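You operate a simulated robot arm through the tools that you are given. There is no shell and no other tool. Be economical: measure what you need, move in short steps, check, and stop when the job is done.

You run a simulated robot arm. Do the job below in one go: nothing can be reset, and whatever is moved stays where it is left.

TASK
Clear the parts bin lid: ball and dust go in the scrap tub.
Fine: the pink ball first; then sweep with the blue brush into the white dustpan, tip it out and put both back where they lay. Set down upright: blue brush. What is to be rubbed or washed off counts as gone when no trace of it is left.

It is judged by the outcome, as a careful person would: the job done as asked, and still so three seconds after it is handed in. It fails if anything else is knocked over, pushed out of place, dropped, spilled or broken. A push-on lid holds only when it is set on centred and level and pressed home; a screw cap is set on level and turned clockwise until tight.

THE ROBOT
A 7-joint arm with a two-finger parallel gripper, fixed in place. Base frame: the origin is at the foot of the arm, x ahead of it, y to its left, z up; the work surface is at about z = 771. Units: mm, degrees, N and s.
With the tool pointing down near the work surface it reaches from about 220 to 680 mm from the base axis. Its first joint turns from -66.0 to 66.0 degrees. Payload 2.4 kg.
The tool frame sits at the grasp point between the pads (the TCP): z along the fingers, y along the line on which they close. The tips reach 30 mm beyond it. Largest opening 94 mm; finger width 28, thickness 10; the body of the gripper, 50 by 96 mm, starts 55 mm behind the TCP.
Orientation is told as [roll, pitch, yaw] about the base's x, y, z axes, in that order, counted from this pose: with the fingers straight down and closing along the base's y, the tool's x points along the base's -x, its y along +y and its z along -z.

THE INTERFACE
- The arm moves only by the tool nudge_tool. Its argument "rows" is a list of rows, each a list of 7 numbers: the shift along the tool's x, y, z in mm, then the turn, a rotation vector about the tool's x, y, z in rad, then the gripper command, from -1 (fully open) to 1 (shut), values between in proportion. In form: [[tx, ty, tz, wx, wy, wz, fingers], ...]. A call has 1 to 20 rows; each row shifts and turns the commanded pose from where the row before left it, along the tool's axes as they then stand. A row lasts 0.2 s, in which the tool goes at most 50 mm and 8.6 degrees; a call with a longer step from one row to the next is refused whole, and so is a gripper value outside its range. Where a pose cannot be reached the arm comes as near as it can. A force on the tool above 40 N (or 10 N above the force at the start of the call, whichever is more), or a blocked arm, ends the call early, and 0.2 s more pass. The fingers move at their own pace (about 153 mm/s each) and stop on an object; they squeeze with about 43 N. The grip force told is the motor's: it shows also when the fingers shut on nothing. Time passes only in rows, and 0.2 s behind the last, so rows that do not move let the fingers close. The reply holds the time, the measured pose of the TCP, the force on the tool along the base axes, the opening and the grip force, in the units named above and with some noise, with the torque about the TCP (base axes, N m) and any sound that the robot's microphone picked up.
- Cameras (640 x 400 px; columns grow to the right, rows downward): "scene" is fixed at [22.6, 460.9, 1449.4]; the picture's right is [-0.88, -0.47, 0.00], its down [-0.25, 0.47, -0.84] and it looks along [0.40, -0.74, -0.54] (base axes); focal length 343 px, centre (320, 200). "wrist" rides on the gripper at [76, 14, -102] in the tool frame; the picture's right is [-0.18, 0.98, 0.00], its down [-0.75, -0.14, -0.64] and it looks along [-0.63, -0.12, 0.77] (tool axes); focal length 243 px, centre (320, 200). There is no depth. A picture from a camera that has moved, and an enlarged one, comes with that camera's place and axes in the base frame and with its lens.
- camera(camera): a new picture of that camera. It takes no simulated time.
- enlarge(camera, box): a new picture of the part [left, top, right, bottom] of that camera's present view, enlarged. It takes no simulated time.
- finish_job(): hands the job in; it is judged then, once.

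Go step by step. Nothing tells you positions but the pictures and the camera data: compare them with the known pose of the tool, close in by small moves and look again before you grip or let go. The budget is 120 turns and 84 pictures, counting those below and the enlarged ones. Unless the task says otherwise, let go and move clear before handing in, and close with one line.

The tools are called after "Call:" by a JSON object that holds its "name" and its "arguments". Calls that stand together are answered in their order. nudge_tool: Moves the arm, as the interface text tells. Its arguments: {"type":"object","properties":{"rows":{"type":"array"}},"required":["rows"]} The other tools are called the same way: camera (camera) takes a picture; enlarge (camera, box) takes an enlarged picture of a part of a camera's view; finish_job () hands the job in.

At the start:

```text
time: 0.0
tool_pos: [379.7, -123.4, 1147.9]
orientation: [0.0, 0.0, 0.0]
wrist_force: [0.0, -0.6, -0.3]
moment: [-0.01, 0.03, 0.02]
width: 94.1
gripper_force: 0.0
```

scene: 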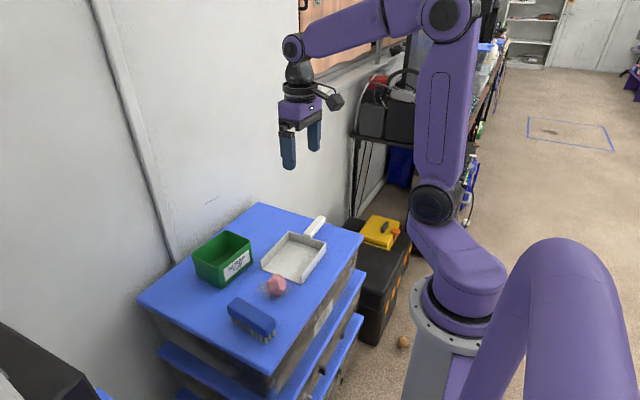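
wrist: 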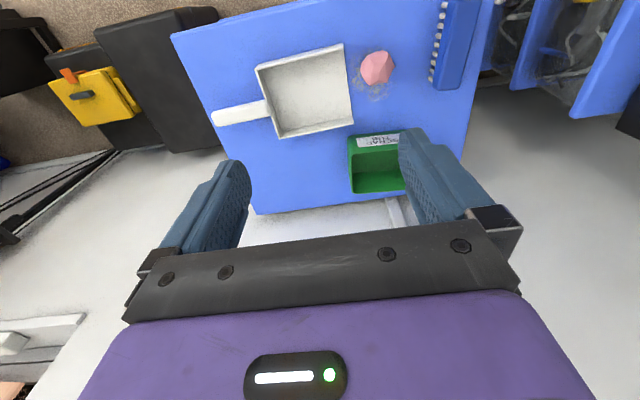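

I see the lid with a green tub, a white dustpan with its handle towards -y, a pink ball at about (420,-36) in some dust, and the blue brush at about (408,78). I'll look closer before moving.

Call:
{"name": "enlarge", "arguments": {"camera": "scene", "box": [130, 190, 370, 360]}}

Call:
{"name": "enlarge", "arguments": {"camera": "wrist", "box": [180, 0, 520, 210]}}

```text
2.35 times, centred on (250, 275) of scene
camera zoom: at [22.6, 460.9, 1449.4], right [-0.88, -0.47, 0.0], down [-0.25, 0.47, -0.84], along [0.4, -0.74, -0.54], focal length 806 px, centre (485, 24)
```

zoom: 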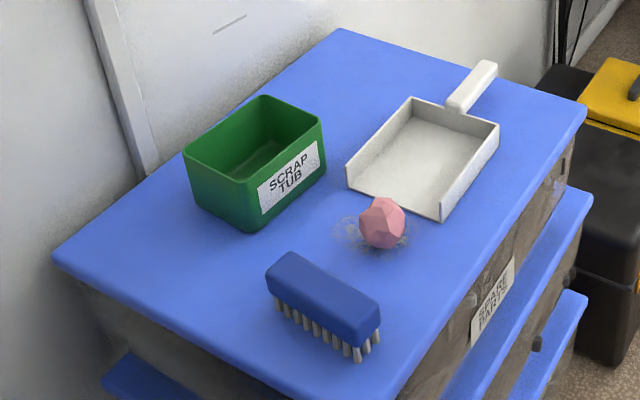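

```text
1.88 times, centred on (350, 105) of wrist
camera zoom: at [303.2, -108.9, 1250.6], right [0.18, 0.98, 0.0], down [0.75, -0.14, 0.64], along [0.63, -0.12, -0.77], focal length 457 px, centre (264, 379)
```

zoom: 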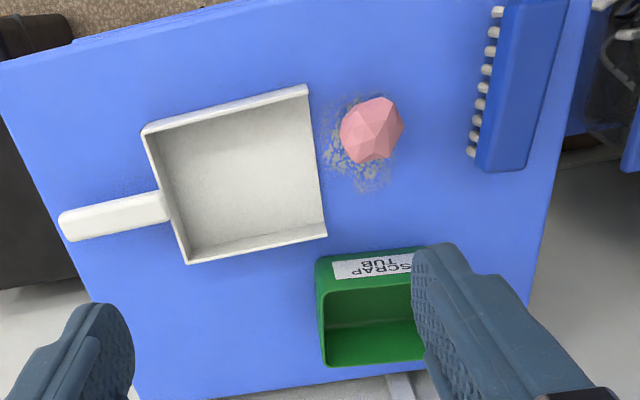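

The tub is at about (580,-30) with its rim near z 850. The ball is at about (412,-31) and roughly 50 mm wide. I'll go above the ball.

Call:
{"name": "nudge_tool", "arguments": {"rows": [[-5.4, 15.4, 41.3, 0, 0, 0, -0.6], [-5.4, 15.4, 41.3, 0, 0, 0, -0.6], [-5.4, 15.4, 41.3, 0, 0, 0, -0.6], [-5.4, 15.4, 41.3, 0, 0, 0, -0.6], [-5.4, 15.4, 41.3, 0, 0, 0, -0.6], [-5.4, 15.4, 41.3, 0, 0, 0, -0.6], [0, 0, 0, 0, 0, 0, -0.6]]}}

Call:
{"name": "camera", "arguments": {"camera": "wrist"}}

Call:
{"name": "camera", "arguments": {"camera": "scene"}}

```text
time: 1.6
tool_pos: [412.6, -26.4, 901.3]
orientation: [0.0, 0.1, 0.0]
wrist_force: [1.1, 0.0, -0.5]
moment: [-0.01, 0.01, -0.01]
width: 75.1
gripper_force: 0.1
```

```text
79 pictures are left
camera wrist: at [335.5, -13.3, 1003.9], right [0.18, 0.98, 0.0], down [0.75, -0.14, 0.64], along [0.63, -0.12, -0.77], focal length 243 px, centre (320, 200)
```

wrist: 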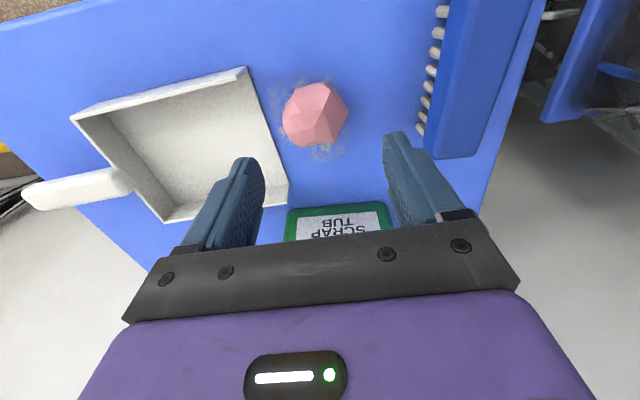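

```text
78 pictures are left
```

scene: 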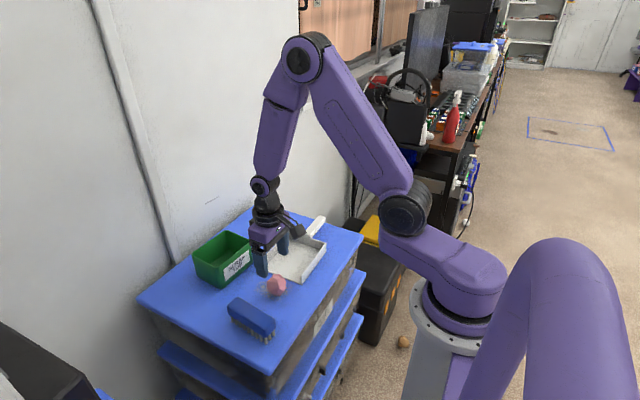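

The ball is at about (411,-32), and the fingers clear it on both sides. I'll descend around it and grip.

Call:
{"name": "nudge_tool", "arguments": {"rows": [[1.5, -5.6, 20, 0, 0, 0, -0.6], [0, 0, 30, 0, 0, 0, -0.6], [0, 0, 30, 0, 0, 0, -0.6], [0, 0, 16, 0, 0, 0, -0.6], [0, 0, 0, 0, 0, 0, -0.6], [0, 0, 0, 0, 0, 0, 0.4], [0, 0, 0, 0, 0, 0, 0.4]]}}

Call:
{"name": "camera", "arguments": {"camera": "wrist"}}

```text
time: 3.2
tool_pos: [411.7, -35.9, 804.8]
orientation: [0.0, -0.2, -0.2]
wrist_force: [1.5, -13.1, 38.2]
moment: [-1.73, 0.04, 0.07]
width: 56.4
gripper_force: 43.0
```

```text
77 pictures are left
camera wrist: at [335.2, -21.9, 907.2], right [0.19, 0.98, 0.0], down [0.75, -0.14, 0.65], along [0.63, -0.12, -0.76], focal length 243 px, centre (320, 200)
```

wrist: 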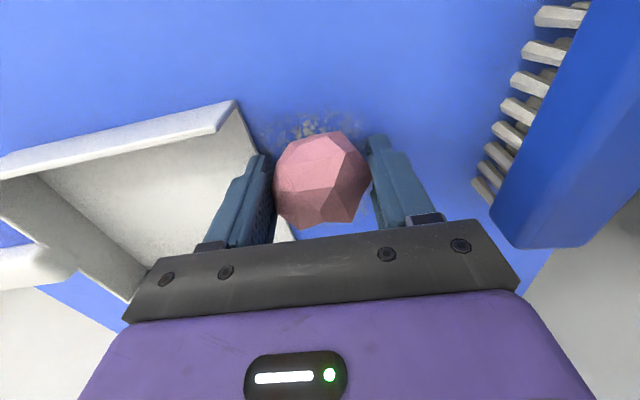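

The ball is gripped, but an upward force shows one fingertip is probably resting on the pan lip. I'll lift straight up and check.

Call:
{"name": "nudge_tool", "arguments": {"rows": [[0, 0, -10, 0, 0, 0, 0.4], [0, 0, -30, 0, 0, 0, 0.4], [0, 0, -40, 0, 0, 0, 0.4], [0, 0, -40, 0, 0, 0, 0.4]]}}

Call:
{"name": "camera", "arguments": {"camera": "wrist"}}

Call:
{"name": "enlarge", "arguments": {"camera": "scene", "box": [130, 190, 370, 360]}}

```text
time: 4.2
tool_pos: [411.1, -34.9, 924.8]
orientation: [0.0, 0.0, 0.0]
wrist_force: [-1.0, -0.4, 1.0]
moment: [-0.02, 0.02, 0.0]
width: 56.2
gripper_force: 42.9
```

```text
76 pictures are left
camera wrist: at [333.7, -20.5, 1027.7], right [0.18, 0.98, 0.0], down [0.75, -0.14, 0.64], along [0.63, -0.12, -0.77], focal length 243 px, centre (320, 200)
```

wrist: 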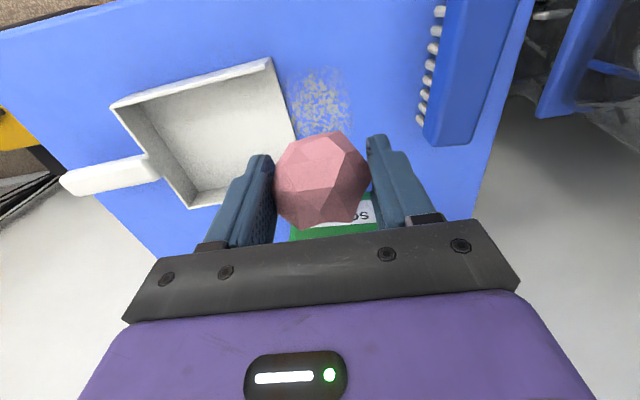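

```text
2.35 times, centred on (250, 275) of scene
camera zoom: at [22.6, 460.9, 1449.4], right [-0.88, -0.47, 0.0], down [-0.25, 0.47, -0.84], along [0.4, -0.74, -0.54], focal length 806 px, centre (485, 24)
```

zoom: 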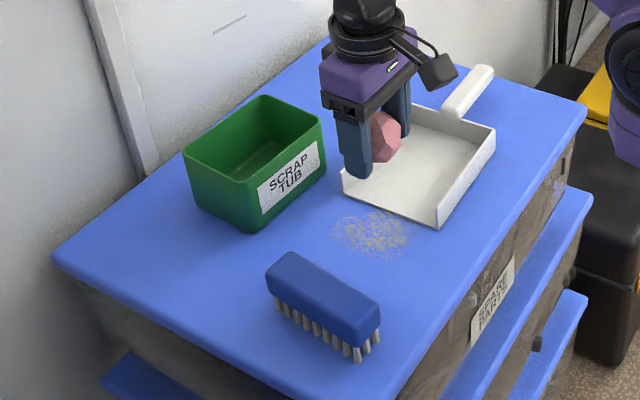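

The ball is held and the pan shifted a few mm towards +y, which I'll correct when I put it back. Next I'll move over the tub.

Call:
{"name": "nudge_tool", "arguments": {"rows": [[0, 0, -20, 0, 0, 0, 0.4], [-43, 1, 0, 0, 0, 0, 0.4], [-43, 1, 0, 0, 0, 0, 0.4], [-43, 1, 0, 0, 0, 0, 0.4], [-40, 1, 0, 0, 0, 0, 0.4], [0, 0, 0, 0, 0, 0, 0.4]]}}

Call:
{"name": "camera", "arguments": {"camera": "wrist"}}

Call:
{"name": "enlarge", "arguments": {"camera": "scene", "box": [130, 190, 370, 360]}}

```text
time: 5.6
tool_pos: [580.1, -30.6, 942.6]
orientation: [0.0, 0.1, 0.0]
wrist_force: [-0.1, -0.2, -1.4]
moment: [0.02, 0.01, -0.01]
width: 56.1
gripper_force: 43.1
```

```text
74 pictures are left
camera wrist: at [503.3, -16.7, 1047.0], right [0.18, 0.98, 0.0], down [0.75, -0.14, 0.64], along [0.63, -0.12, -0.77], focal length 243 px, centre (320, 200)
```

wrist: 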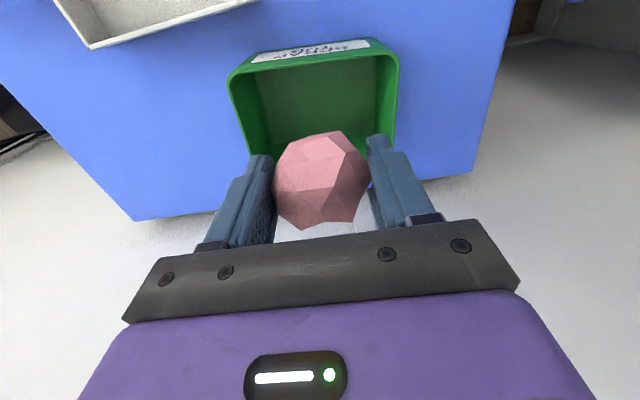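

```text
2.35 times, centred on (250, 275) of scene
camera zoom: at [22.6, 460.9, 1449.4], right [-0.88, -0.47, 0.0], down [-0.25, 0.47, -0.84], along [0.4, -0.74, -0.54], focal length 806 px, centre (485, 24)
```

zoom: 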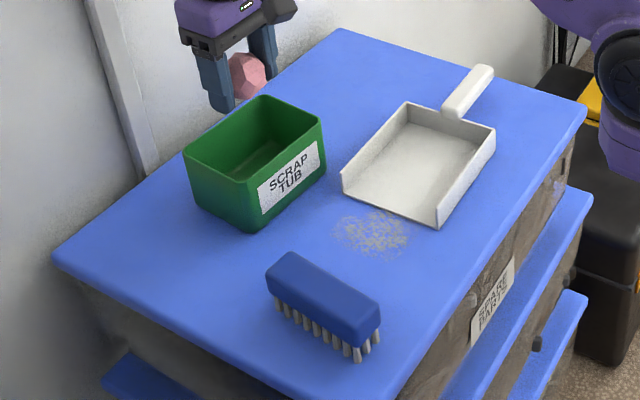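

The gripper is centred over the tub. I'll lower the ball inside, release it, and come back up.

Call:
{"name": "nudge_tool", "arguments": {"rows": [[0, 0, 40, 0, 0, 0, 0.4], [0, 0, 40, 0, 0, 0, 0.4], [0, 0, 25, 0, 0, 0, 0.4], [0, 0, 0, 0, 0, 0, 0.4], [0, 0, 0, 0, 0, 0, -0.5], [0, 0, 0, 0, 0, 0, -0.5], [0, 0, -40, 0, 0, 0, -0.5], [0, 0, -40, 0, 0, 0, -0.5], [0, 0, -40, 0, 0, 0, -0.5], [35, 0, -20, 0, 0, 0, -0.5], [48, 0, 0, 0, 0, 0, -0.5]]}}

Call:
{"name": "enlarge", "arguments": {"camera": "scene", "box": [130, 190, 370, 360]}}

Call:
{"name": "camera", "arguments": {"camera": "wrist"}}

```text
time: 8.0
tool_pos: [493.8, -33.1, 979.2]
orientation: [0.2, -0.1, 0.0]
wrist_force: [0.0, 0.2, -0.1]
moment: [-0.02, 0.0, 0.0]
width: 70.6
gripper_force: 0.0
```

```text
2.35 times, centred on (250, 275) of scene
camera zoom: at [22.6, 460.9, 1449.4], right [-0.88, -0.47, 0.0], down [-0.25, 0.47, -0.84], along [0.4, -0.74, -0.54], focal length 806 px, centre (485, 24)
```

zoom: 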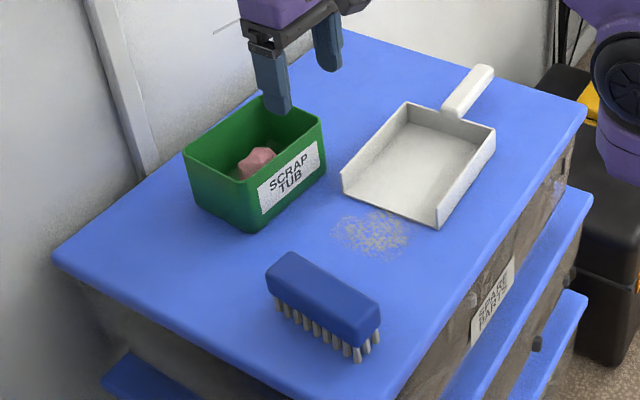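

```text
71 pictures are left
camera wrist: at [417.5, -18.4, 1081.5], right [0.18, 0.98, 0.0], down [0.75, -0.14, 0.64], along [0.63, -0.12, -0.77], focal length 243 px, centre (320, 200)
```

wrist: 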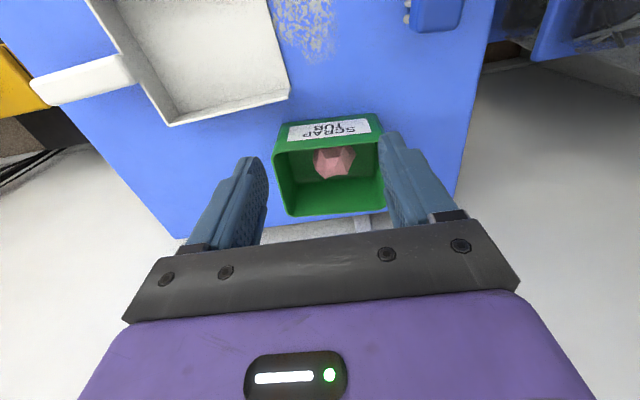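

The ball is in the tub. Next I'll go above the brush and measure it.

Call:
{"name": "nudge_tool", "arguments": {"rows": [[21.5, 28, 0, 0, 0, 0, -1], [21.5, 28, 0, 0, 0, 0, -1], [21.5, 28, 0, 0, 0, 0, -1], [21.5, 28, 0, 0, 0, 0, -1], [0, 0, 40, 0, 0, 0, -1], [0, 0, 0, 0, 0, 0, -1]]}}

Call:
{"name": "camera", "arguments": {"camera": "wrist"}}

Call:
{"name": "enlarge", "arguments": {"camera": "scene", "box": [190, 250, 350, 350]}}

```text
time: 9.4
tool_pos: [408.7, 81.8, 938.5]
orientation: [0.0, 0.0, -0.1]
wrist_force: [0.7, 0.0, -0.2]
moment: [-0.01, 0.03, 0.06]
width: 94.0
gripper_force: 0.0
```

```text
70 pictures are left
camera wrist: at [332.5, 95.5, 1041.8], right [0.18, 0.98, 0.0], down [0.75, -0.14, 0.64], along [0.63, -0.12, -0.77], focal length 243 px, centre (320, 200)
```

wrist: 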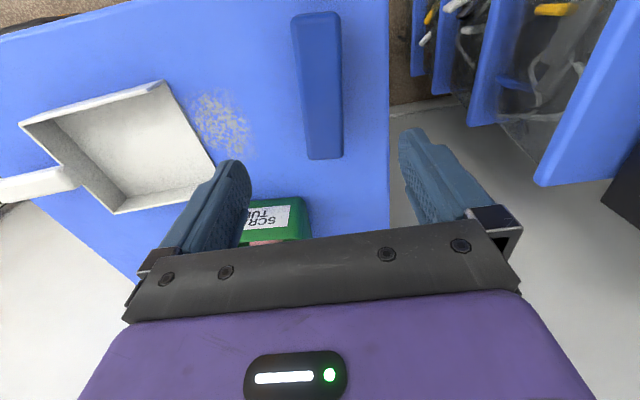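

```text
4.00 times, centred on (270, 300) of scene
camera zoom: at [22.6, 460.9, 1449.4], right [-0.88, -0.47, 0.0], down [-0.25, 0.47, -0.84], along [0.4, -0.74, -0.54], focal length 1371 px, centre (520, -200)
```

zoom: 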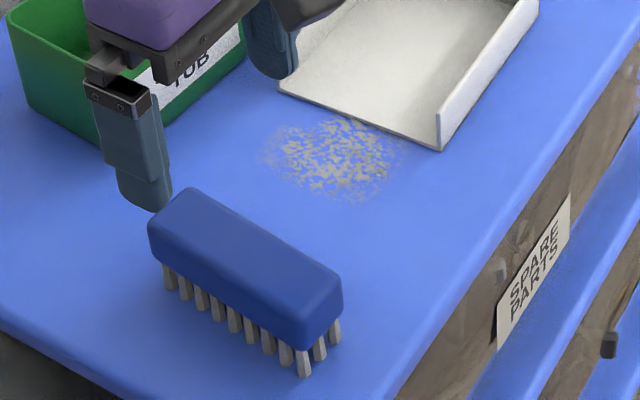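

The brush lies along x, turned about -7.5°, centred near (400,84) with its top near z 820. I'll turn to match, go down, and look before gripping.

Call:
{"name": "nudge_tool", "arguments": {"rows": [[8.7, 2.7, 0, 0, 0, 0, -1], [0, 0, 20, 0, 0, 0.131, -1], [0, 0, 40, 0, 0, 0, -1], [0, 0, 30, 0, 0, 0, -1], [0, 0, 20, 0, 0, 0, -1], [0, 0, 10, 0, 0, 0, -1], [0, 0, 0, 0, 0, 0, -1]]}}

Call:
{"name": "camera", "arguments": {"camera": "wrist"}}

Call:
{"name": "enlarge", "arguments": {"camera": "scene", "box": [190, 250, 350, 350]}}

```text
time: 11.0
tool_pos: [402.6, 82.1, 819.5]
orientation: [0.0, 0.0, -7.5]
wrist_force: [-0.7, 0.4, -0.1]
moment: [-0.03, 0.03, 0.02]
width: 93.9
gripper_force: 0.1
```

```text
68 pictures are left
camera wrist: at [328.0, 106.4, 921.5], right [0.31, 0.95, 0.0], down [0.73, -0.24, 0.64], along [0.61, -0.2, -0.77], focal length 243 px, centre (320, 200)
```

wrist: 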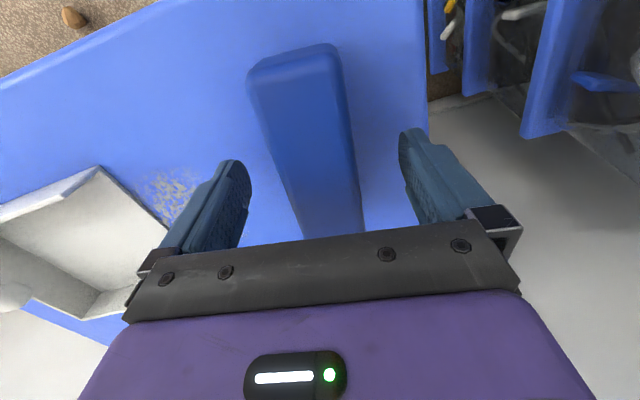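

```text
4.00 times, centred on (270, 300) of scene
camera zoom: at [22.6, 460.9, 1449.4], right [-0.88, -0.47, 0.0], down [-0.25, 0.47, -0.84], along [0.4, -0.74, -0.54], focal length 1371 px, centre (520, -200)
```

zoom: 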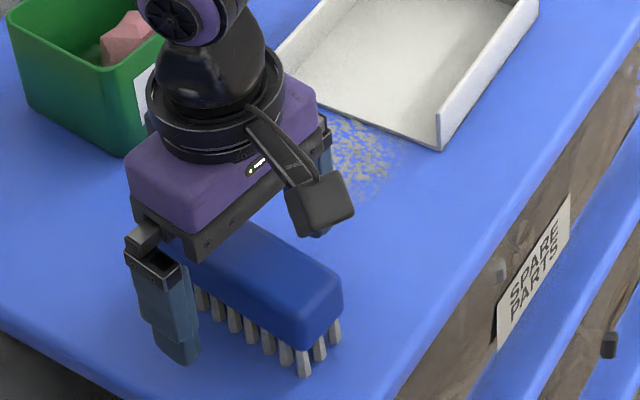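

The yaw and centre match, so I'll close on the brush.

Call:
{"name": "nudge_tool", "arguments": {"rows": [[0, 0, 0, 0, 0, 0, 0.6], [0, 0, 0, 0, 0, 0, 0.6], [0, 0, 0, 0, 0, 0, 0.6]]}}

Call:
{"name": "enlarge", "arguments": {"camera": "scene", "box": [190, 250, 350, 350]}}

```text
time: 11.8
tool_pos: [403.2, 82.9, 819.3]
orientation: [0.0, 0.0, -7.5]
wrist_force: [0.2, 0.0, -1.3]
moment: [0.0, -0.03, 0.04]
width: 41.6
gripper_force: 43.1
```

```text
4.00 times, centred on (270, 300) of scene
camera zoom: at [22.6, 460.9, 1449.4], right [-0.88, -0.47, 0.0], down [-0.25, 0.47, -0.84], along [0.4, -0.74, -0.54], focal length 1371 px, centre (520, -200)
```

zoom: 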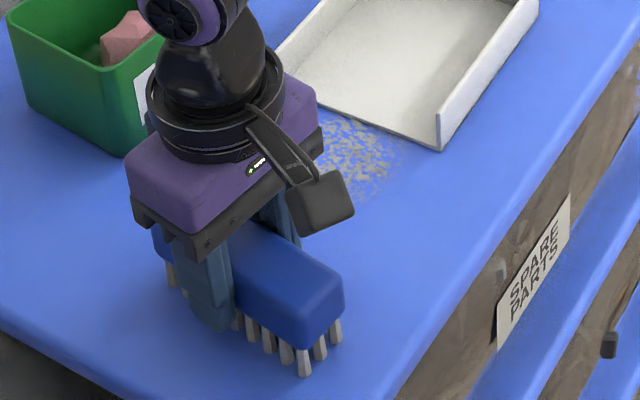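

The brush is held at the pose I'll return it to: (403.2,82.9,819.3), yaw -7.5. I'll lift it, square it up and look at the pan opening from closer.

Call:
{"name": "nudge_tool", "arguments": {"rows": [[0, 0, -10, 0, 0, 0, 0.6], [0, 0, -40, 0, 0, 0, 0.6], [0, 0, -40, 0, 0, -0.131, 0.6], [-12, -45, 0, 0, 0, 0, 0.6], [-12, -45, 0, 0, 0, 0, 0.6], [-10, -30, 0, 0, 0, 0, 0.6], [0, 0, 0, 0, 0, 0, 0.6]]}}

Call:
{"name": "camera", "arguments": {"camera": "wrist"}}

Call:
{"name": "enlarge", "arguments": {"camera": "scene", "box": [210, 200, 370, 300]}}

```text
time: 13.4
tool_pos: [436.0, -37.1, 909.6]
orientation: [-0.1, 0.0, -0.1]
wrist_force: [-0.2, 0.9, 0.0]
moment: [0.0, 0.03, 0.01]
width: 41.5
gripper_force: 42.9
```

```text
65 pictures are left
camera wrist: at [358.7, -23.1, 1012.9], right [0.18, 0.98, 0.0], down [0.75, -0.14, 0.64], along [0.63, -0.12, -0.77], focal length 243 px, centre (320, 200)
```

wrist: 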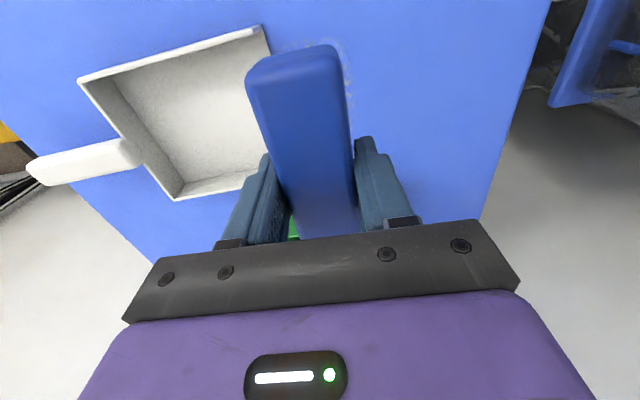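

```text
4.00 times, centred on (290, 250) of scene
camera zoom: at [22.6, 460.8, 1449.4], right [-0.88, -0.47, 0.0], down [-0.25, 0.47, -0.84], along [0.4, -0.74, -0.54], focal length 1371 px, centre (440, 0)
```

zoom: 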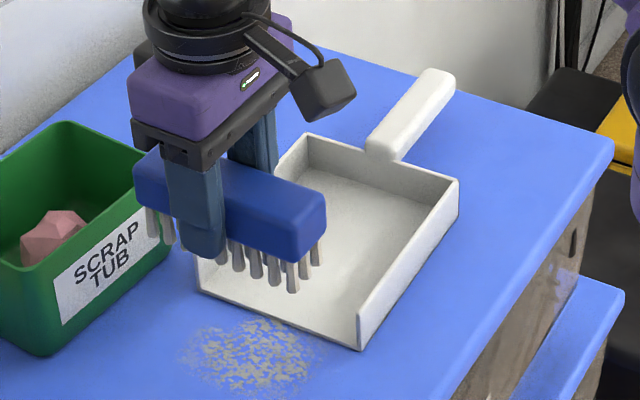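

The pan mouth is roughly 125–130 mm wide against a 116 mm brush, so it's tight. I'll hold the brush over the pan to compare them directly.

Call:
{"name": "nudge_tool", "arguments": {"rows": [[0, -45, 0, 0, 0, 0, 0.6], [-1, -45, 0, 0, 0, 0, 0.6], [0, -10, 15, 0, 0, -0.035, 0.6], [0, 0, 20, 0, 0, 0, 0.6], [0, 0, 0, 0, 0, 0, 0.6]]}}

Call:
{"name": "camera", "arguments": {"camera": "wrist"}}

Call:
{"name": "enlarge", "arguments": {"camera": "scene", "box": [210, 200, 370, 300]}}

```text
time: 14.6
tool_pos: [437.3, -138.8, 873.4]
orientation: [0.0, 0.0, 2.0]
wrist_force: [-0.3, 0.1, -1.7]
moment: [0.0, -0.04, 0.0]
width: 41.5
gripper_force: 42.9
```

```text
63 pictures are left
camera wrist: at [360.3, -126.2, 976.8], right [0.15, 0.99, 0.0], down [0.76, -0.11, 0.64], along [0.64, -0.1, -0.77], focal length 243 px, centre (320, 200)
```

wrist: 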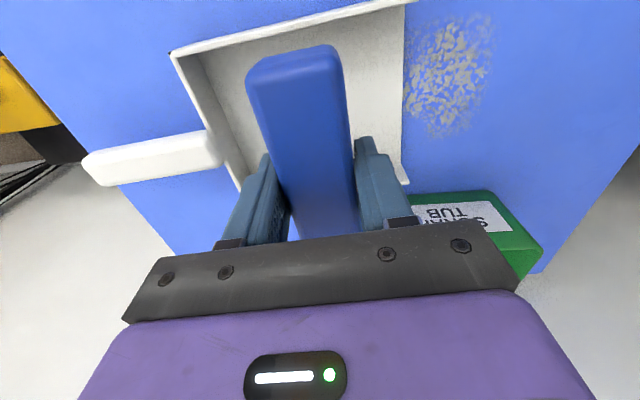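

```text
4.00 times, centred on (290, 250) of scene
camera zoom: at [22.6, 460.9, 1449.4], right [-0.88, -0.47, 0.0], down [-0.25, 0.47, -0.84], along [0.4, -0.74, -0.54], focal length 1371 px, centre (440, 0)
```

zoom: 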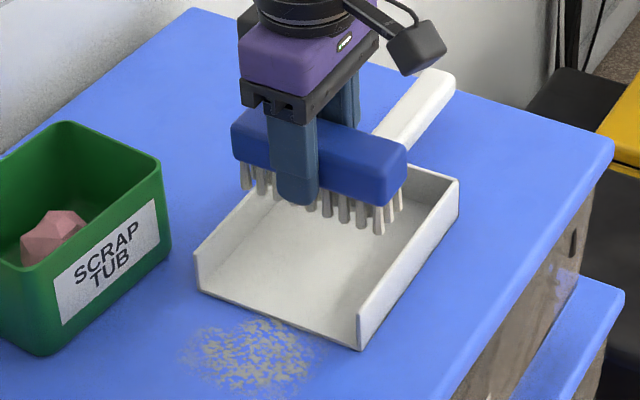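

The fit across the mouth would be only a couple of mm, so I'll sweep end-on in narrow passes instead. I'll turn the brush 90° above the pan, then use it inside to ease the pan back off the dust.

Call:
{"name": "nudge_tool", "arguments": {"rows": [[0, 0, -20, 0, 0, 0, 0.6], [0, 0, 0, 0, 0, -0.1428, 0.6], [0, 0, 0, 0, 0, -0.1428, 0.6], [0, 0, 0, 0, 0, -0.1428, 0.6], [0, 0, 0, 0, 0, -0.1428, 0.6], [0, 0, 0, 0, 0, -0.1428, 0.6], [0, 0, 0, 0, 0, -0.1428, 0.6], [0, 0, 0, 0, 0, -0.1428, 0.6], [0, 0, 0, 0, 0, -0.1428, 0.6], [0, 0, 0, 0, 0, -0.1428, 0.6], [0, 0, 0, 0, 0, -0.1428, 0.6], [0, 0, 0, 0, 0, -0.1428, 0.6], [0, 0, 0, 0, 0, 0, 0.6]]}}

Call:
{"name": "camera", "arguments": {"camera": "wrist"}}

Call:
{"name": "enlarge", "arguments": {"camera": "scene", "box": [210, 200, 370, 300]}}

```text
time: 17.4
tool_pos: [437.1, -138.2, 892.4]
orientation: [0.0, 0.0, 92.1]
wrist_force: [-0.3, 0.1, -0.7]
moment: [0.01, 0.02, -0.01]
width: 41.5
gripper_force: 42.4
```

```text
61 pictures are left
camera wrist: at [425.8, -214.3, 996.6], right [-0.99, 0.15, 0.0], down [0.11, 0.76, 0.64], along [0.1, 0.63, -0.77], focal length 243 px, centre (320, 200)
```

wrist: 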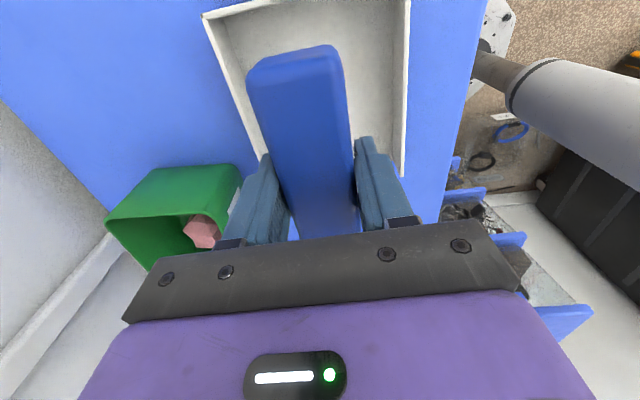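

```text
4.00 times, centred on (290, 250) of scene
camera zoom: at [22.6, 460.9, 1449.4], right [-0.88, -0.47, 0.0], down [-0.25, 0.47, -0.84], along [0.4, -0.74, -0.54], focal length 1371 px, centre (440, 0)
```

zoom: 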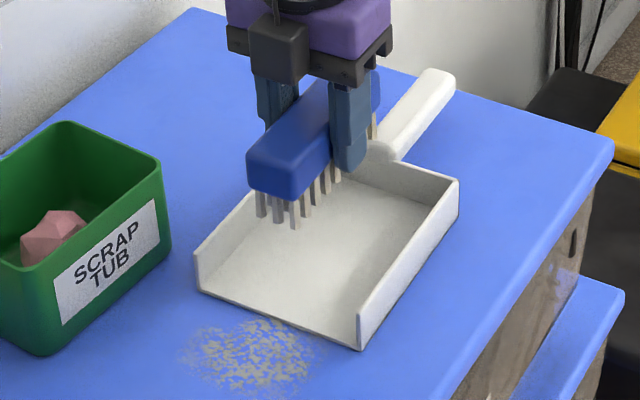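

The brush is now end-on and fits easily. I'll lower it just above the pan floor and push the rear wall gently towards -y.

Call:
{"name": "nudge_tool", "arguments": {"rows": [[0, 0, 40, 0, 0, 0, 0.6], [0, 0, 22, 0, 0, 0, 0.6], [7, 0, 0, 0, 0, 0, 0.6], [7, 0, 0, 0, 0, 0, 0.6], [7, 0, 0, 0, 0, 0, 0.6], [6, 0, 0, 0, 0, 0, 0.6]]}}

Call:
{"name": "enlarge", "arguments": {"camera": "scene", "box": [210, 200, 370, 300]}}

```text
time: 18.8
tool_pos: [438.3, -164.6, 831.2]
orientation: [0.1, 0.0, 91.9]
wrist_force: [-0.3, 0.2, -0.7]
moment: [-0.02, 0.03, -0.02]
width: 41.5
gripper_force: 42.4
```

```text
4.00 times, centred on (290, 250) of scene
camera zoom: at [22.6, 460.9, 1449.4], right [-0.88, -0.47, 0.0], down [-0.25, 0.47, -0.84], along [0.4, -0.74, -0.54], focal length 1371 px, centre (440, 0)
```

zoom: 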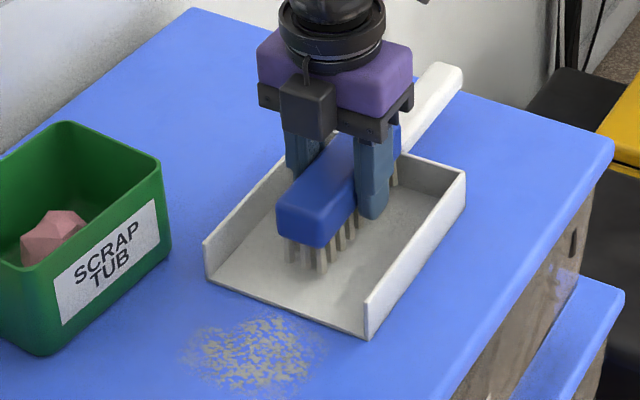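

The pan is back to within about 3 mm of where it lay, and all the dust is in front of the lip. Next I'll lift over and start a narrow pass at x≈400.

Call:
{"name": "nudge_tool", "arguments": {"rows": [[-5, 0, 0, 0, 0, 0.035, 0.6], [0, 0, -40, 0, 0, 0, 0.6], [-46, 7.8, 0, 0, 0, 0, 0.6], [-46, 7.8, 0, 0, 0, 0, 0.6], [-46, 7.8, 0, 0, 0, 0, 0.6], [-46, 7.8, 0, 0, 0, 0, 0.6], [-46, 7.8, 0, 0, 0, 0, 0.6], [0, 0, 25, 0, 0, 0, 0.6], [0, 0, 20, 0, 0, 0, 0.6], [0, 0, 0, 0, 0, 0, 0.6]]}}

Call:
{"name": "camera", "arguments": {"camera": "wrist"}}

Call:
{"name": "enlarge", "arguments": {"camera": "scene", "box": [190, 220, 350, 320]}}

```text
time: 21.0
tool_pos: [397.7, 70.6, 825.9]
orientation: [0.0, 0.0, 90.1]
wrist_force: [0.3, 0.4, -0.5]
moment: [0.01, -0.03, -0.01]
width: 41.5
gripper_force: 42.8
```

```text
58 pictures are left
camera wrist: at [383.2, -5.5, 929.1], right [-0.98, 0.18, 0.0], down [0.14, 0.75, 0.64], along [0.12, 0.63, -0.77], focal length 243 px, centre (320, 200)
```

wrist: 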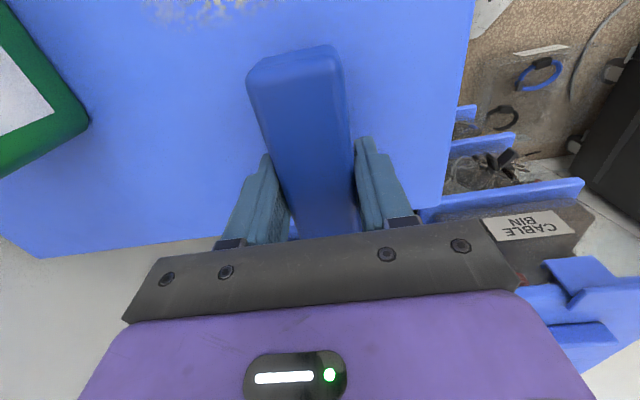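

```text
4.00 times, centred on (270, 270) of scene
camera zoom: at [22.6, 460.9, 1449.4], right [-0.88, -0.47, 0.0], down [-0.25, 0.47, -0.84], along [0.4, -0.74, -0.54], focal length 1371 px, centre (520, -80)
```

zoom: 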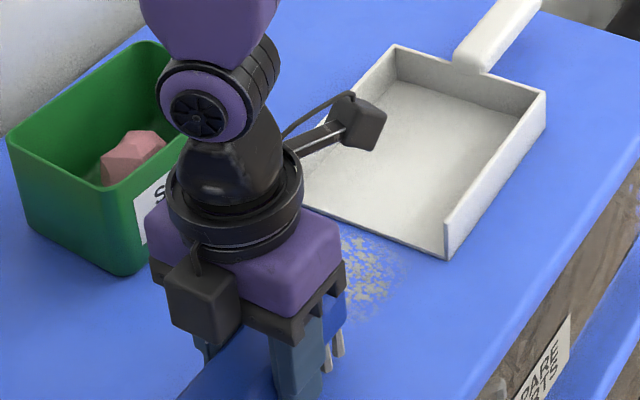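

I'll lower the bristles to the lid and sweep towards the lip.

Call:
{"name": "nudge_tool", "arguments": {"rows": [[0, -3.5, 4, 0, 0, 0, 0.6], [0, 0, 3.5, 0, 0, 0, 0.6], [14, 0, 0, 0, 0, 0, 0.6], [14, 0, 0, 0, 0, 0, 0.6], [14, 0, 0, 0, 0, 0, 0.6], [14, 0, 0, 0, 0, 0, 0.6], [14, 0, 0, 0, 0, 0, 0.6], [14, 0, 0, 0, 0, 0, 0.6], [9, 0, 0, 0, 0, 0, 0.6]]}}

Call:
{"name": "enlarge", "arguments": {"camera": "scene", "box": [210, 220, 370, 320]}}

Call:
{"name": "camera", "arguments": {"camera": "wrist"}}

```text
time: 23.0
tool_pos: [402.5, -22.1, 820.8]
orientation: [0.0, 0.1, 90.0]
wrist_force: [0.4, -0.4, -0.8]
moment: [-0.02, -0.02, 0.0]
width: 41.7
gripper_force: 43.1
```

```text
4.00 times, centred on (290, 270) of scene
camera zoom: at [22.6, 460.9, 1449.4], right [-0.88, -0.47, 0.0], down [-0.25, 0.47, -0.84], along [0.4, -0.74, -0.54], focal length 1371 px, centre (440, -80)
```

zoom: 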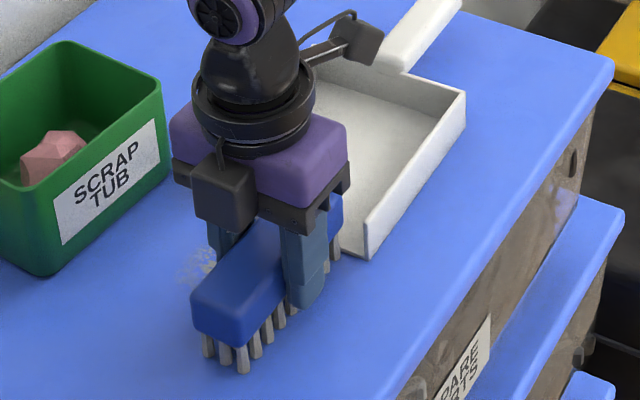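

```text
55 pictures are left
camera wrist: at [387.6, -99.2, 922.6], right [-0.98, 0.18, 0.0], down [0.14, 0.75, 0.64], along [0.12, 0.63, -0.77], focal length 243 px, centre (320, 200)
```

wrist: 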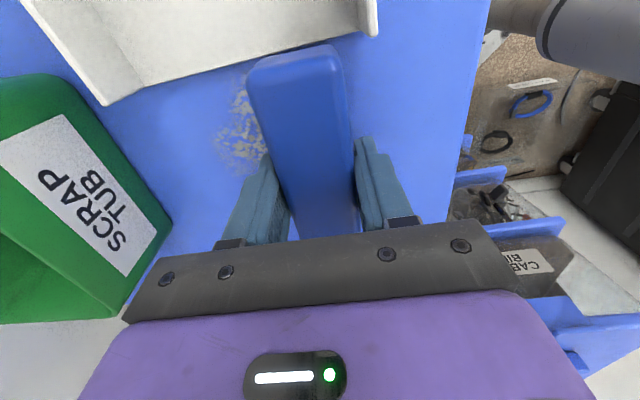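

Dust is moving with the brush and the leading end is at the lip. I'll continue into the pan.

Call:
{"name": "nudge_tool", "arguments": {"rows": [[6, 0, 0, 0, 0, 0, 0.6], [6, 0, -0.5, 0, 0, 0, 0.6], [6, 0, -0.5, 0, 0, 0, 0.6], [10, 0, 0, 0, 0, 0, 0.6], [12, 0, 0, 0, 0, 0, 0.6], [12, 0, 0, 0, 0, 0, 0.6], [12, 0, 0, 0, 0, 0, 0.6]]}}

Call:
{"name": "enlarge", "arguments": {"camera": "scene", "box": [210, 220, 370, 320]}}

Call:
{"name": "camera", "arguments": {"camera": "wrist"}}

```text
time: 24.6
tool_pos: [401.7, -86.6, 820.2]
orientation: [0.0, 0.0, 90.0]
wrist_force: [0.1, -0.1, -0.2]
moment: [0.01, 0.03, -0.01]
width: 41.5
gripper_force: 42.7
```

```text
4.00 times, centred on (290, 270) of scene
camera zoom: at [22.6, 460.9, 1449.4], right [-0.88, -0.47, 0.0], down [-0.25, 0.47, -0.84], along [0.4, -0.74, -0.54], focal length 1371 px, centre (440, -80)
```

zoom: 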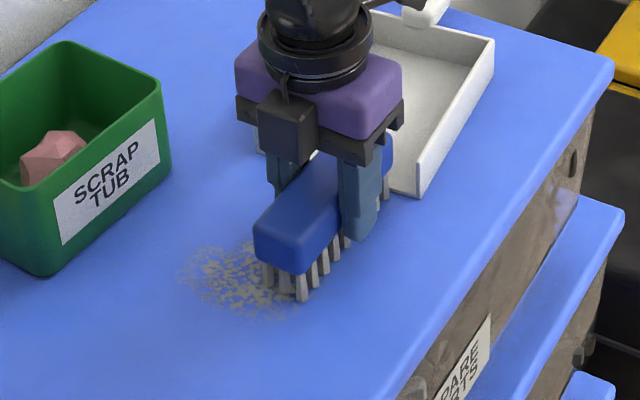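

```text
53 pictures are left
camera wrist: at [387.0, -163.0, 923.5], right [-0.98, 0.18, 0.0], down [0.14, 0.75, 0.64], along [0.12, 0.63, -0.77], focal length 243 px, centre (320, 200)
```

wrist: 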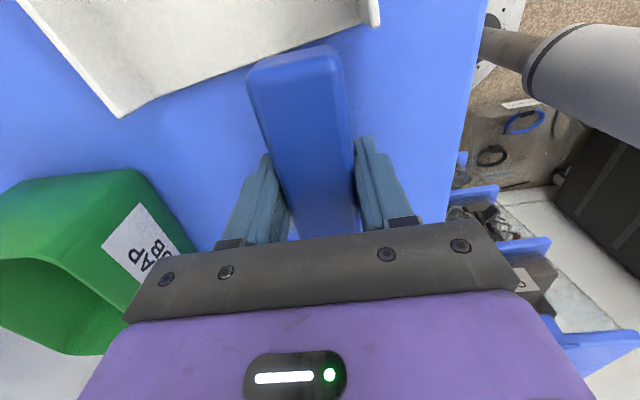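

The bristles rode slightly too high over the dust and caught the pan lip, so the pan slid back about 55 mm (it's still on the lid) and the dust stayed put. I'll go back, find real contact pressure, and test a short stroke.

Call:
{"name": "nudge_tool", "arguments": {"rows": [[-5, 0, -15, 0, 0, 0, 0.6], [-45, 0, 0, 0, 0, 0, 0.6], [-45, 0, 0, 0, 0, 0, 0.6], [-45, 0, 0, 0, 0, 0, 0.6], [-15, 0, 0, 0, 0, 0, 0.6], [0, 0, 12, 0, 0, 0, 0.6], [0, 0, 3, 0, 0, 0, 0.6], [0, 0, 2, 0, 0, 0, 0.6], [0, 0, 0, 0, 0, 0, 0.6]]}}

```text
time: 26.6
tool_pos: [403.6, 68.7, 818.0]
orientation: [-0.1, 0.1, 90.1]
wrist_force: [-2.8, -0.7, 24.8]
moment: [0.14, 0.16, 0.0]
width: 41.7
gripper_force: 42.7
```

That's firm contact at z≈818. I'll ease off half a millimetre and stroke over the dust.

Call:
{"name": "nudge_tool", "arguments": {"rows": [[0, 0, -0.7, 0, 0, 0, 0.6], [12, 0, 0, 0, 0, 0, 0.6], [12, 0, 0, 0, 0, 0, 0.6], [12, 0, 0, 0, 0, 0, 0.6], [12, 0, 0, 0, 0, 0, 0.6], [12, 0, 0, 0, 0, 0, 0.6], [12, 0, 0, 0, 0, 0, 0.6], [12, 0, 0, 0, 0, 0, 0.6], [12, 0, 0, 0, 0, 0, 0.6]]}}

Call:
{"name": "enlarge", "arguments": {"camera": "scene", "box": [210, 220, 370, 320]}}

Call:
{"name": "camera", "arguments": {"camera": "wrist"}}

```text
time: 28.6
tool_pos: [403.0, -27.7, 818.1]
orientation: [0.1, 0.0, 90.0]
wrist_force: [0.6, -0.1, -1.1]
moment: [0.0, 0.01, -0.01]
width: 41.6
gripper_force: 43.0
```

```text
4.00 times, centred on (290, 270) of scene
camera zoom: at [22.6, 460.9, 1449.4], right [-0.88, -0.47, 0.0], down [-0.25, 0.47, -0.84], along [0.4, -0.74, -0.54], focal length 1371 px, centre (440, -80)
```

zoom: 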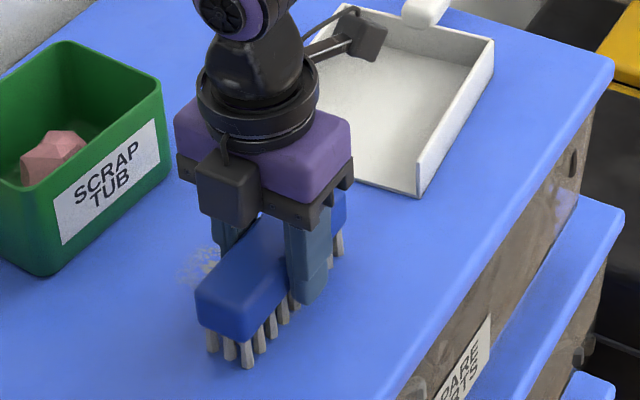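

```text
51 pictures are left
camera wrist: at [388.0, -103.9, 922.0], right [-0.98, 0.18, 0.0], down [0.14, 0.75, 0.64], along [0.12, 0.63, -0.77], focal length 243 px, centre (320, 200)
```

wrist: 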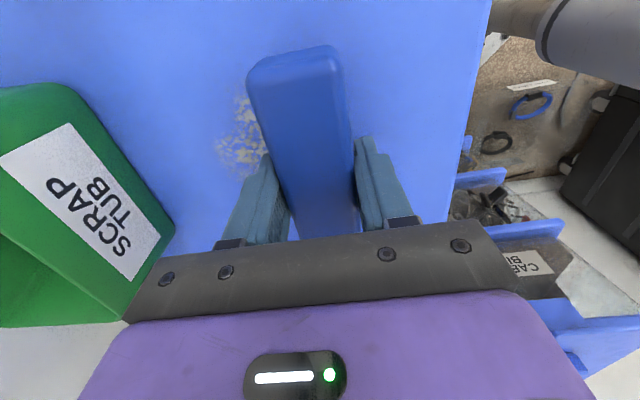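

Force has faded here, so I'll press a little more, carry on short of the lip, and check behind.

Call:
{"name": "nudge_tool", "arguments": {"rows": [[-5, 0, 1, 0, 0, 0, 0.6], [-10, 0, 0, 0, 0, 0, 0.6], [12, 0, 0, 0, 0, 0, 0.6], [12, 0, 0, 0, 0, 0, 0.6], [12, 0, 0, 0, 0, 0, 0.6], [12, 0, 0, 0, 0, 0, 0.6], [8, 0, 0, 0, 0, 0, 0.6]]}}

Call:
{"name": "enlarge", "arguments": {"camera": "scene", "box": [210, 220, 370, 320]}}

```text
time: 30.2
tool_pos: [402.7, -69.5, 818.1]
orientation: [0.0, 0.0, 90.0]
wrist_force: [0.1, 9.9, 28.3]
moment: [-0.04, -0.06, -0.02]
width: 41.3
gripper_force: 43.0
```

```text
4.00 times, centred on (290, 270) of scene
camera zoom: at [22.2, 461.2, 1449.3], right [-0.88, -0.47, 0.0], down [-0.25, 0.47, -0.84], along [0.4, -0.74, -0.54], focal length 1371 px, centre (440, -80)
```

zoom: 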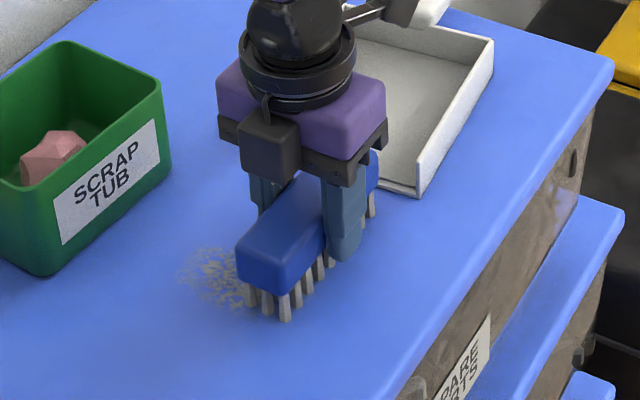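

Call:
{"name": "camera", "arguments": {"camera": "wrist"}}

Call:
{"name": "enlarge", "arguments": {"camera": "scene", "box": [255, 220, 335, 290]}}

```text
49 pictures are left
camera wrist: at [387.9, -145.1, 921.0], right [-0.98, 0.18, 0.0], down [0.14, 0.75, 0.64], along [0.12, 0.63, -0.77], focal length 243 px, centre (320, 200)
```

wrist: 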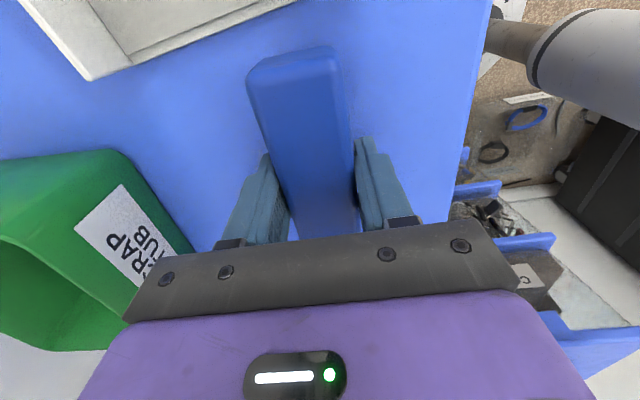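

```text
5.71 times, centred on (295, 255) of scene
camera zoom: at [22.2, 461.2, 1449.3], right [-0.88, -0.47, 0.0], down [-0.25, 0.47, -0.84], along [0.4, -0.74, -0.54], focal length 1959 px, centre (463, -114)
```

zoom: 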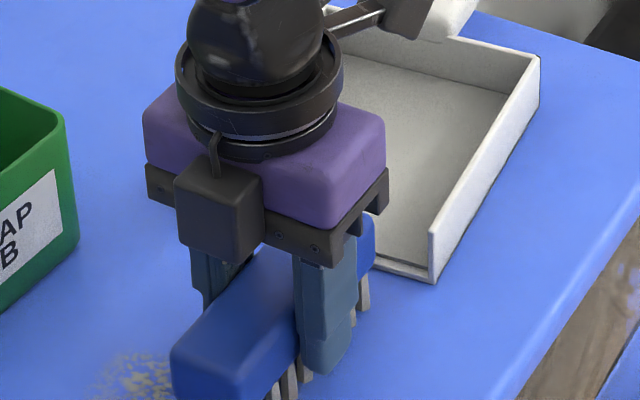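

I can't see dust ahead of the brush, so I'll lift it clear and look at what the stroke did.

Call:
{"name": "nudge_tool", "arguments": {"rows": [[0, 0, -20, 0, 0, 0, 0.6], [-30, 0, -30, 0, 0, 0, 0.6], [-45, 0, 0, 0, 0, 0, 0.6], [-45, 0, 0, 0, 0, 0, 0.6], [-40, 0, 0, 0, 0, 0, 0.6], [0, 0, 0, 0, 0, 0, 0.6]]}}

Call:
{"name": "enlarge", "arguments": {"camera": "scene", "box": [210, 220, 370, 320]}}

```text
time: 31.6
tool_pos: [404.8, 91.4, 869.4]
orientation: [0.0, 0.0, 89.9]
wrist_force: [0.1, -0.5, -0.9]
moment: [-0.01, -0.01, 0.03]
width: 41.7
gripper_force: 42.8
```

```text
4.00 times, centred on (290, 270) of scene
camera zoom: at [22.6, 460.9, 1449.4], right [-0.88, -0.47, 0.0], down [-0.25, 0.47, -0.84], along [0.4, -0.74, -0.54], focal length 1371 px, centre (440, -80)
```

zoom: 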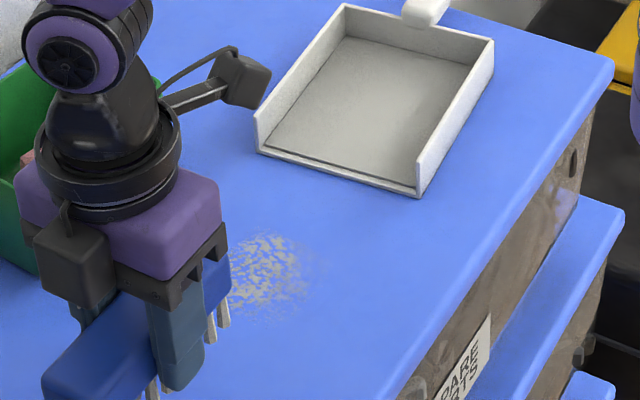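

Call:
{"name": "enlarge", "arguments": {"camera": "scene", "box": [265, 210, 345, 260]}}

Call:
{"name": "enlarge", "arguments": {"camera": "scene", "box": [250, 260, 314, 310]}}

```text
8.00 times, centred on (305, 235) of scene
camera zoom: at [22.6, 460.9, 1449.4], right [-0.88, -0.47, 0.0], down [-0.25, 0.47, -0.84], along [0.4, -0.74, -0.54], focal length 2742 px, centre (440, -80)
```

zoom: 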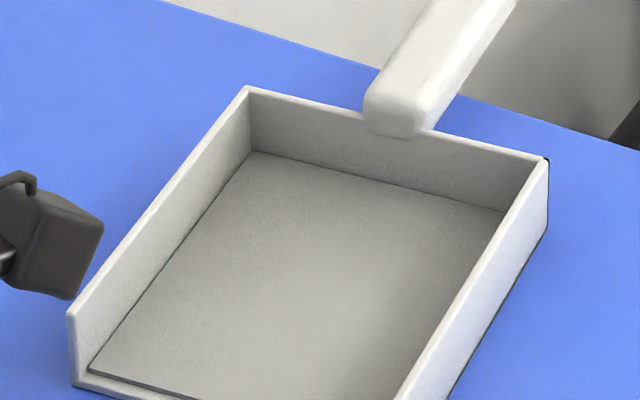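

```text
8.00 times, centred on (282, 285) of scene
camera zoom: at [22.6, 460.9, 1449.4], right [-0.88, -0.47, 0.0], down [-0.25, 0.47, -0.84], along [0.4, -0.74, -0.54], focal length 2742 px, centre (624, -480)
```

zoom: 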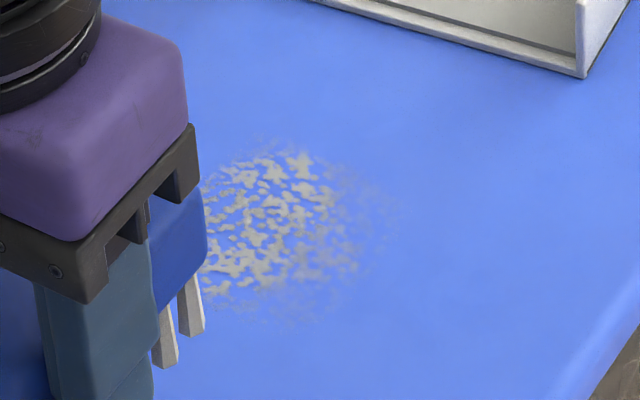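

The stroked lane has faded and a grey layer now shows in the pan, so strokes in firm contact do work and I don't need to enter the pan. I'll turn the brush broadside to cover the whole patch at once.

Call:
{"name": "nudge_tool", "arguments": {"rows": [[0, 0, 0, 0, 0, 0.1428, 0.6], [0, 0, 0, 0, 0, 0.1428, 0.6], [0, 0, 0, 0, 0, 0.1428, 0.6], [0, 0, 0, 0, 0, 0.1428, 0.6], [0, 0, 0, 0, 0, 0.1428, 0.6], [0, 0, 0, 0, 0, 0.1428, 0.6], [0, 0, 0, 0, 0, 0.1428, 0.6], [0, 0, 0, 0, 0, 0.1428, 0.6], [0, 0, 0, 0, 0, 0.1428, 0.6], [0, 0, 0, 0, 0, 0.1428, 0.6], [0, 0, 0, 0, 0, 0.1428, 0.6], [-13, -28, 10, 0, 0, 0, 0.6], [-13, -28, 10, 0, 0, 0, 0.6], [0, 0, 20, 0, 0, 0, 0.6], [0, 0, 8, 0, 0, 0, 0.6], [0, 0, 0, 0, 0, 0, 0.6]]}}

```text
time: 35.0
tool_pos: [428.5, 36.5, 820.4]
orientation: [0.0, 0.0, 0.0]
wrist_force: [1.7, 0.0, -0.6]
moment: [0.0, -0.02, -0.02]
width: 41.4
gripper_force: 42.9
```

Call:
{"name": "nudge_tool", "arguments": {"rows": [[-2, 0, 2, 0, 0, 0, 0.6], [0, 0, 1, 0, 0, 0, 0.6], [0, 0, 0, 0, 0, 0, 0.6]]}}

```text
time: 35.8
tool_pos: [431.2, 35.4, 818.1]
orientation: [-0.1, 0.0, 0.1]
wrist_force: [-1.9, 2.8, 29.1]
moment: [0.11, 0.84, -0.04]
width: 41.1
gripper_force: 43.0
```

Firm contact again. I'll sweep broadside, stopping short of the pan lip.

Call:
{"name": "nudge_tool", "arguments": {"rows": [[0, -13, 0, 0, 0, 0, 0.6], [0, -13, 0, 0, 0, 0, 0.6], [0, -13, 0, 0, 0, 0, 0.6], [0, -13, 0, 0, 0, 0, 0.6], [0, -13, 0, 0, 0, 0, 0.6], [0, -13, 0, 0, 0, 0, 0.6], [0, -13, 0, 0, 0, 0, 0.6], [0, -13, 0, 0, 0, 0, 0.6], [0, -13, 0, 0, 0, 0, 0.6], [0, -13, 0, 0, 0, 0, 0.6]]}}

Call:
{"name": "enlarge", "arguments": {"camera": "scene", "box": [210, 220, 370, 320]}}

```text
time: 38.0
tool_pos: [429.8, -96.6, 816.5]
orientation: [0.0, 0.1, -0.2]
wrist_force: [0.2, 3.0, 13.1]
moment: [-0.07, -0.48, 0.06]
width: 41.8
gripper_force: 42.8
```

```text
4.00 times, centred on (290, 270) of scene
camera zoom: at [22.4, 461.0, 1449.4], right [-0.88, -0.47, 0.0], down [-0.25, 0.47, -0.84], along [0.4, -0.74, -0.54], focal length 1371 px, centre (440, -80)
```

zoom: 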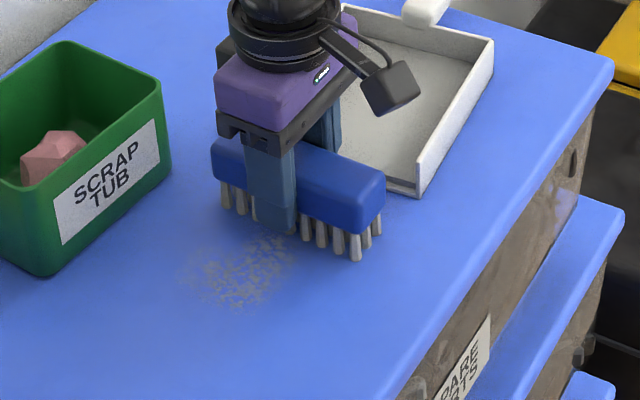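

The dust fades with each stroke. I'll lift, go back and repeat.

Call:
{"name": "nudge_tool", "arguments": {"rows": [[0, 0, -8, 0, 0, 0, 0.6], [0, 44, 0, 0, 0, 0, 0.6], [0, 44, 0, 0, 0, 0, 0.6], [0, 40, 0, 0, 0, 0, 0.6], [0, 0, 8, 0, 0, 0, 0.6], [0, 0, 0, 0, 0, 0, 0.6], [0, -14, 0.3, 0, 0, 0, 0.6], [0, -14, 0, 0, 0, 0, 0.6], [0, -12, 0, 0, 0, 0, 0.6], [0, -12, 0, 0, 0, 0, 0.6], [0, -12, 0, 0, 0, 0, 0.6], [0, -12, 0, 0, 0, 0, 0.6], [0, -12, 0, 0, 0, 0, 0.6], [0, -12, 0, 0, 0, 0, 0.6], [0, -14, 0, 0, 0, 0, 0.6], [0, -14, 0, 0, 0, 0, 0.6]]}}

Call:
{"name": "enlarge", "arguments": {"camera": "scene", "box": [210, 220, 370, 320]}}

```text
time: 41.4
tool_pos: [429.9, -94.6, 816.3]
orientation: [0.0, 0.1, -0.1]
wrist_force: [-0.6, 11.6, 36.7]
moment: [0.18, -0.12, -0.02]
width: 41.4
gripper_force: 42.6
```

```text
4.00 times, centred on (290, 270) of scene
camera zoom: at [22.0, 461.3, 1449.3], right [-0.88, -0.47, 0.0], down [-0.25, 0.47, -0.84], along [0.4, -0.74, -0.54], focal length 1371 px, centre (440, -80)
```

zoom: 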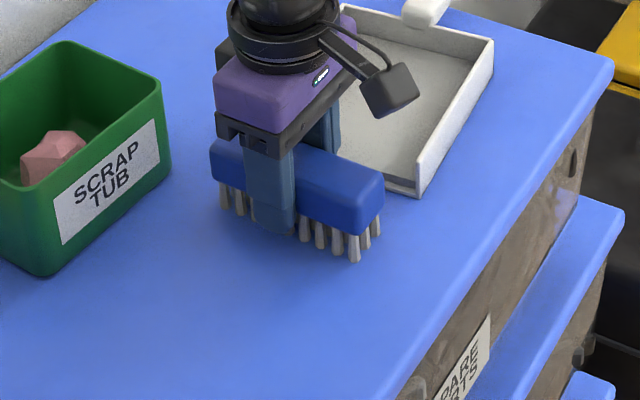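

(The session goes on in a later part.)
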